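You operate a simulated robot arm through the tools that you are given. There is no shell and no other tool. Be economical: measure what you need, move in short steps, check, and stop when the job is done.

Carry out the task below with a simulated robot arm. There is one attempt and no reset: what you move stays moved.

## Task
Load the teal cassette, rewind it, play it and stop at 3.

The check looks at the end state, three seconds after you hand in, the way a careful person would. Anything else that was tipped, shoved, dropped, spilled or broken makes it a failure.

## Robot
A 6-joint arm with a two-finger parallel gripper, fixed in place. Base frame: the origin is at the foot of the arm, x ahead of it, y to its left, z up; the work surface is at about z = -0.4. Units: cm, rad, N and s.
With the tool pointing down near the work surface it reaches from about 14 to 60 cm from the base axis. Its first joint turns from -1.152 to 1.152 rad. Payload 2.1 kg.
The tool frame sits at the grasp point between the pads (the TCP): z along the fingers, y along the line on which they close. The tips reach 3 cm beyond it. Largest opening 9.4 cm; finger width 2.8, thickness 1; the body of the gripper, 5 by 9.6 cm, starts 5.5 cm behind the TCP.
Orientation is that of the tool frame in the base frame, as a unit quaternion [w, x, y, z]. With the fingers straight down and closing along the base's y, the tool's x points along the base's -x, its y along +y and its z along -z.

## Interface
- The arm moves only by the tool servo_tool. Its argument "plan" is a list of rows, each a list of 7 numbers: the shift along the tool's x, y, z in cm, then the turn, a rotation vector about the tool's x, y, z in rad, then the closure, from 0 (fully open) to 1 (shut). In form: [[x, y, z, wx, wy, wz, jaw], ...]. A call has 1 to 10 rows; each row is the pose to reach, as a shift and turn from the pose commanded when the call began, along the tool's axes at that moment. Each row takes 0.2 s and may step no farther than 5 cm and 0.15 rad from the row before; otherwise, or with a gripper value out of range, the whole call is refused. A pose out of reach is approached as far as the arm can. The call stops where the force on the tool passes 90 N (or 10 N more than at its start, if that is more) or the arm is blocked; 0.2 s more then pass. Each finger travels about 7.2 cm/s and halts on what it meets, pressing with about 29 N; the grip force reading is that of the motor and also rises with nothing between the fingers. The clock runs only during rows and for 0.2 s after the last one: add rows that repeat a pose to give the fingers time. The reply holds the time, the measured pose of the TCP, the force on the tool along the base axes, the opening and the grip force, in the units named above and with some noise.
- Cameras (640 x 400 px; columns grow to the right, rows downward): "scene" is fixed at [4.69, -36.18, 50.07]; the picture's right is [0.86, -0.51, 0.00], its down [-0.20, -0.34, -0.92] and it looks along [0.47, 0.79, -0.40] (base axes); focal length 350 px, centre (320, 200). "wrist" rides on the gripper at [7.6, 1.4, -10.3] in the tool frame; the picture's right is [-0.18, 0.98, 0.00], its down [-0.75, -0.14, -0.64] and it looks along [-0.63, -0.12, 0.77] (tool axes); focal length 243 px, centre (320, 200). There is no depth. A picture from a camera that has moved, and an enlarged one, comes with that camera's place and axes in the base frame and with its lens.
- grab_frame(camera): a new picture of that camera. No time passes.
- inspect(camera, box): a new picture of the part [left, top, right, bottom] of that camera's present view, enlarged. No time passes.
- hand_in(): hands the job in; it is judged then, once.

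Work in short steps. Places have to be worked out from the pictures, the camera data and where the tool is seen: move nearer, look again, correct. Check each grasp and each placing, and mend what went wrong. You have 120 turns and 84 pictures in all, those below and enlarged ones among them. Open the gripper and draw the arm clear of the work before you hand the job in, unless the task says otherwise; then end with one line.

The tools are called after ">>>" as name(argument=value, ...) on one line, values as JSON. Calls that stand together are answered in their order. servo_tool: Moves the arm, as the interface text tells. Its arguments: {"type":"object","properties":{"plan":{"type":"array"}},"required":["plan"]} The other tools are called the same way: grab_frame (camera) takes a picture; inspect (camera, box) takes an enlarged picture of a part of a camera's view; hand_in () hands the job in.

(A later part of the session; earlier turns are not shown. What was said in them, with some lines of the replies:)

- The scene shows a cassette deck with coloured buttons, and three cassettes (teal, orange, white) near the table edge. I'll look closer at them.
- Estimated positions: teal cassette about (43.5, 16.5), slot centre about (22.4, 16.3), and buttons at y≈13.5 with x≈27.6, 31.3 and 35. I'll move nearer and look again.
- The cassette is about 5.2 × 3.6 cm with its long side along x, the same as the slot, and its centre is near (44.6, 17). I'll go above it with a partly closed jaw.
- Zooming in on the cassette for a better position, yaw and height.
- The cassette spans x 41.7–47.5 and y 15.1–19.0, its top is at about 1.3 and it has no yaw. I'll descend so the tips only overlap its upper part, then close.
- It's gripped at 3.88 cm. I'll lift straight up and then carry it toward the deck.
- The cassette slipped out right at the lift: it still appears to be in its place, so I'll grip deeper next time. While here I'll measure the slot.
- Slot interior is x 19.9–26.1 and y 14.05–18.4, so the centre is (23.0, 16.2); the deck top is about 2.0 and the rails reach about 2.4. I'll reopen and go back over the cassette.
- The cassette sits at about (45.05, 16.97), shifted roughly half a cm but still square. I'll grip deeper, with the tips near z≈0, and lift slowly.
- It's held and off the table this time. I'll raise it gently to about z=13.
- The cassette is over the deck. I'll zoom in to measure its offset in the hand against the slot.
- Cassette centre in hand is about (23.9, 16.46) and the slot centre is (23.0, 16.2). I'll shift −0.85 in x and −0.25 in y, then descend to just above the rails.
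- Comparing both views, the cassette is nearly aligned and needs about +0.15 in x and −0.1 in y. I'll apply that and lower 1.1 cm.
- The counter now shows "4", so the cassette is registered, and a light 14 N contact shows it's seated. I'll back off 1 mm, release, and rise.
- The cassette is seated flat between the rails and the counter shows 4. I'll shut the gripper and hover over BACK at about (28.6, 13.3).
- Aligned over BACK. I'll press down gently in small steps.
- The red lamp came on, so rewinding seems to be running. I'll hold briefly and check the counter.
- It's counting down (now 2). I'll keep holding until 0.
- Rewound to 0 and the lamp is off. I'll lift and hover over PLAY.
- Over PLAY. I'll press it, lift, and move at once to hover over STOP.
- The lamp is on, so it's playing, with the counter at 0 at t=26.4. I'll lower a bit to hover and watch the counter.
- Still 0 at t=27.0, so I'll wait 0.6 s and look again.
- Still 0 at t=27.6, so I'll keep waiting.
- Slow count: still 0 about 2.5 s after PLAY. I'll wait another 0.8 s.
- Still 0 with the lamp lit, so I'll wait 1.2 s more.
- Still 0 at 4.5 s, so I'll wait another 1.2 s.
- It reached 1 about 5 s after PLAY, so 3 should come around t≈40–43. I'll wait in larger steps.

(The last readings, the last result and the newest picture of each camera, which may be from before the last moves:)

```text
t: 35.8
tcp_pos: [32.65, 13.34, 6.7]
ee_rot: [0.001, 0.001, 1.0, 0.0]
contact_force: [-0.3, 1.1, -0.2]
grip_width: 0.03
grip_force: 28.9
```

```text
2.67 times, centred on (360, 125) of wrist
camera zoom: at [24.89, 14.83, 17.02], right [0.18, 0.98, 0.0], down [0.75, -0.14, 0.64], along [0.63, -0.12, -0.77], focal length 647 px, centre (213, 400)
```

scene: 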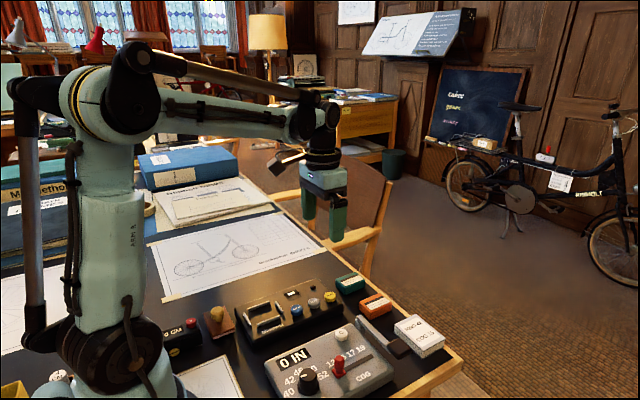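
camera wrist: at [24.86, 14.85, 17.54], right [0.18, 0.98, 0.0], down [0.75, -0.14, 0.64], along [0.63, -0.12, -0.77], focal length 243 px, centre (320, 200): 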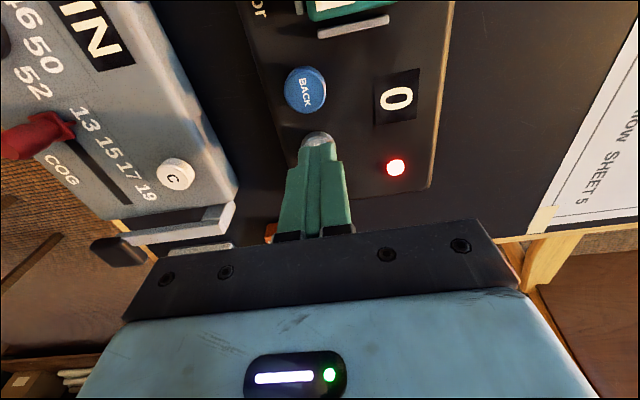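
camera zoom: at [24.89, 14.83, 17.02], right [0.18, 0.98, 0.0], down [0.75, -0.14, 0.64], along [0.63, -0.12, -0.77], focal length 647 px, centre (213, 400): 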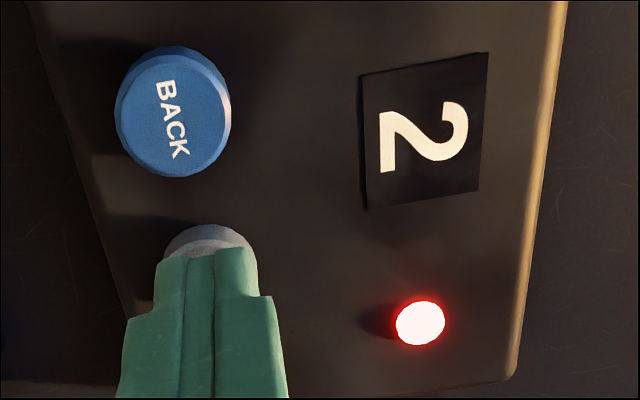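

It shows 2 at t=35.8, and 3 should come by about t≈40–41. I'll wait 3.4 s and check.

>>> servo_tool(plan=[[0, 0, 0, 0, 0, 0, 1], [0, 0, 0, 0, 0, 0, 1], [0, 0, 0, 0, 0, 0, 1], [0, 0, 0, 0, 0, 0, 1], [0, 0, 0, 0, 0, 0, 1], [0, 0, 0, 0, 0, 0, 1], [0, 0, 0, 0, 0, 0, 1], [0, 0, 0, 0, 0, 0, 1], [0, 0, 0, 0, 0, 0, 1], [0, 0, 0, 0, 0, 0, 1]])

>>> servo_tool(plan=[[0, 0, 0, 0, 0, 0, 1], [0, 0, 0, 0, 0, 0, 1], [0, 0, 0, 0, 0, 0, 1], [0, 0, 0, 0, 0, 0, 1], [0, 0, 0, 0, 0, 0, 1]])

>>> inspect(camera="wrist", box=[280, 50, 440, 200])

```text
t: 38.0
tcp_pos: [32.51, 13.29, 6.66]
ee_rot: [0.001, 0.001, 1.0, 0.0]
contact_force: [0.5, 0.3, 0.9]
grip_width: 0.0
grip_force: 29.4
```

```text
t: 39.2
tcp_pos: [32.56, 13.33, 6.65]
ee_rot: [0.0, 0.001, 1.0, 0.001]
contact_force: [-0.4, 0.6, -0.6]
grip_width: 0.01
grip_force: 29.2
```

```text
2.67 times, centred on (360, 125) of wrist
camera zoom: at [24.89, 14.82, 17.02], right [0.18, 0.98, 0.0], down [0.75, -0.14, 0.64], along [0.63, -0.12, -0.77], focal length 647 px, centre (213, 400)
```

zoom: 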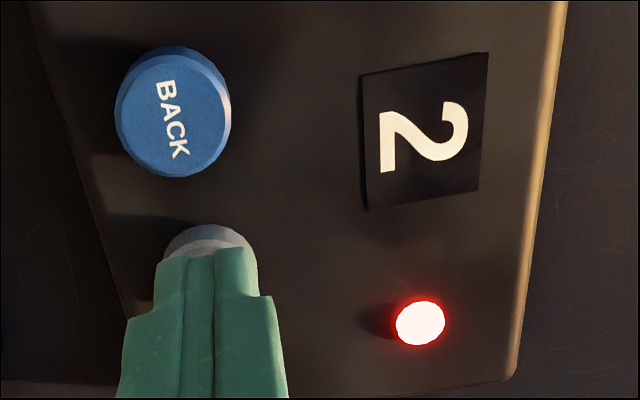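

Still 2 at t=39.2, so I'll wait 1 s more.

>>> servo_tool(plan=[[0, 0, 0, 0, 0, 0, 1], [0, 0, 0, 0, 0, 0, 1], [0, 0, 0, 0, 0, 0, 1], [0, 0, 0, 0, 0, 0, 1]])

>>> inspect(camera="wrist", box=[280, 50, 440, 200])

```text
t: 40.2
tcp_pos: [32.59, 13.32, 6.65]
ee_rot: [0.001, 0.001, 1.0, 0.0]
contact_force: [0.5, 0.3, -0.5]
grip_width: 0.0
grip_force: 28.4
```

```text
2.67 times, centred on (360, 125) of wrist
camera zoom: at [24.89, 14.83, 17.02], right [0.18, 0.98, 0.0], down [0.75, -0.14, 0.64], along [0.63, -0.12, -0.77], focal length 647 px, centre (213, 400)
```

zoom: 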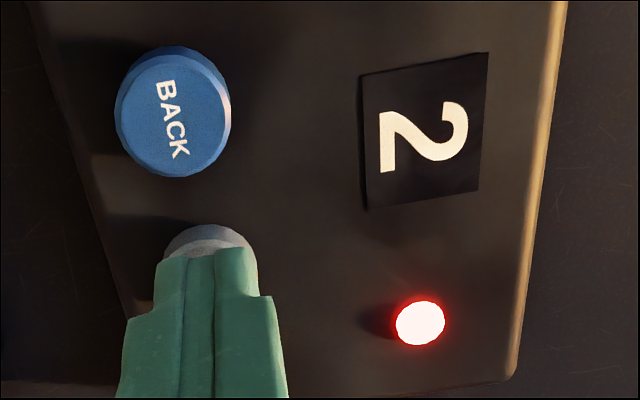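

Still 2, so I'll wait 0.8 s more.

>>> servo_tool(plan=[[0, 0, 0, 0, 0, 0, 1], [0, 0, 0, 0, 0, 0, 1], [0, 0, 0, 0, 0, 0, 1]])

>>> inspect(camera="wrist", box=[280, 50, 440, 200])

```text
t: 41.0
tcp_pos: [32.53, 13.3, 6.69]
ee_rot: [0.001, 0.0, 1.0, 0.0]
contact_force: [0.1, 0.2, -0.6]
grip_width: 0.0
grip_force: 29.1
```

```text
2.67 times, centred on (360, 125) of wrist
camera zoom: at [24.89, 14.83, 17.02], right [0.18, 0.98, 0.0], down [0.75, -0.14, 0.64], along [0.63, -0.12, -0.77], focal length 647 px, centre (213, 400)
```

zoom: 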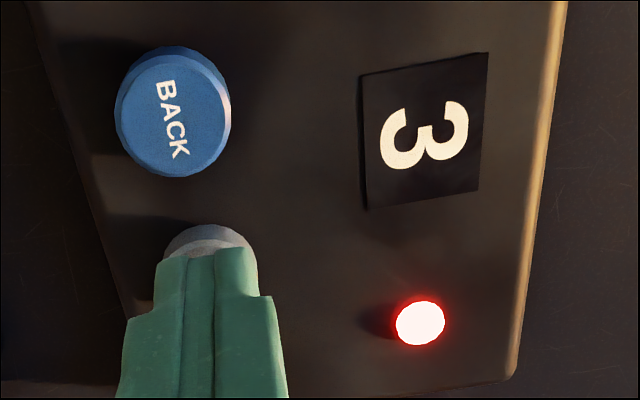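

The counter has just turned to 3, so I'll press STOP now.

>>> servo_tool(plan=[[0, 0, 0.6, 0, 0, 0, 1], [0, 0, 0.95, 0, 0, 0, 1], [0, 0, 0.95, 0, 0, 0, 1]])

>>> inspect(camera="wrist", box=[280, 50, 440, 200])

```text
t: 41.8
tcp_pos: [32.59, 13.31, 5.8]
ee_rot: [0.001, 0.0, 1.0, 0.0]
contact_force: [-1.4, 3.7, 6.4]
grip_width: 0.0
grip_force: 29.0
```

```text
2.67 times, centred on (360, 125) of wrist
camera zoom: at [24.9, 14.78, 16.1], right [0.18, 0.98, 0.0], down [0.75, -0.14, 0.64], along [0.63, -0.12, -0.77], focal length 647 px, centre (213, 400)
```

zoom: 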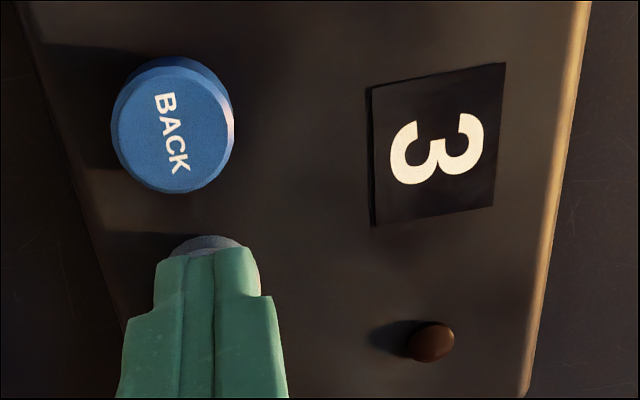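

The lamp is off and the counter holds at 3. I'll lift straight up, clear away, and open the gripper.

>>> servo_tool(plan=[[0, 0, -1.5, 0, 0, 0, 1], [0, 0, -5, 0, 0, 0, 1], [0, 0, -9.5, 0, 0, 0, 0.7], [0, 0, -14, 0, 0, 0, 0.3], [0, 3, -16, 0, 0, 0, 0], [0, 3, -16, 0, 0, 0, 0], [0, 3, -16, 0, 0, 0, 0], [0, 3, -16, 0, 0, 0, 0]])

>>> grab_frame(camera="scene")

>>> inspect(camera="scene", box=[240, 250, 360, 350])

```text
t: 43.6
tcp_pos: [32.61, 15.99, 21.76]
ee_rot: [0.001, -0.001, 1.0, 0.001]
contact_force: [0.2, 0.6, 0.7]
grip_width: 9.42
grip_force: 0.1
```

```text
36 pictures are left
```

scene: 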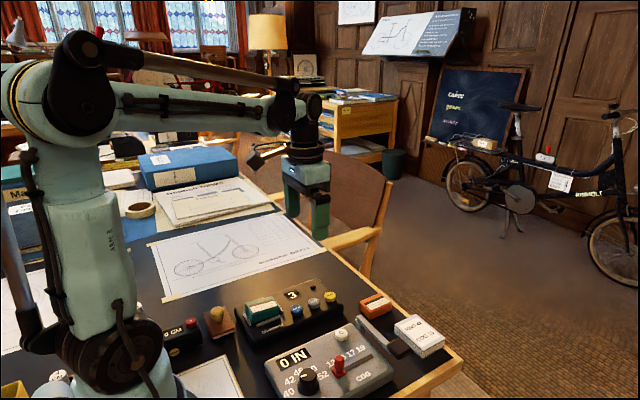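

```text
4.00 times, centred on (300, 300) of scene
camera zoom: at [4.69, -36.18, 50.07], right [0.86, -0.51, 0.0], down [-0.2, -0.34, -0.92], along [0.47, 0.79, -0.4], focal length 1400 px, centre (400, -200)
```

zoom: 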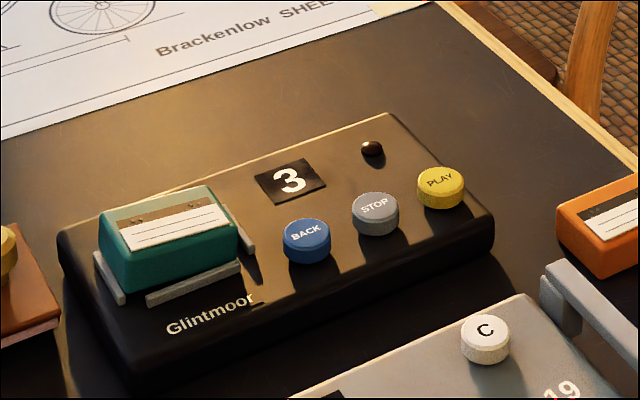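

The counter is stopped at 3 with the lamp off, the cassette is seated, the arm is clear, and nothing else has moved. I'm handing in.

>>> hand_in()

```text
The job is handed in.
```

The teal cassette is loaded, was rewound to 0 and played, and is stopped with the counter at 3; it slipped from the gripper on the first lift and shifted about half a centimetre, but nothing else was disturbed.
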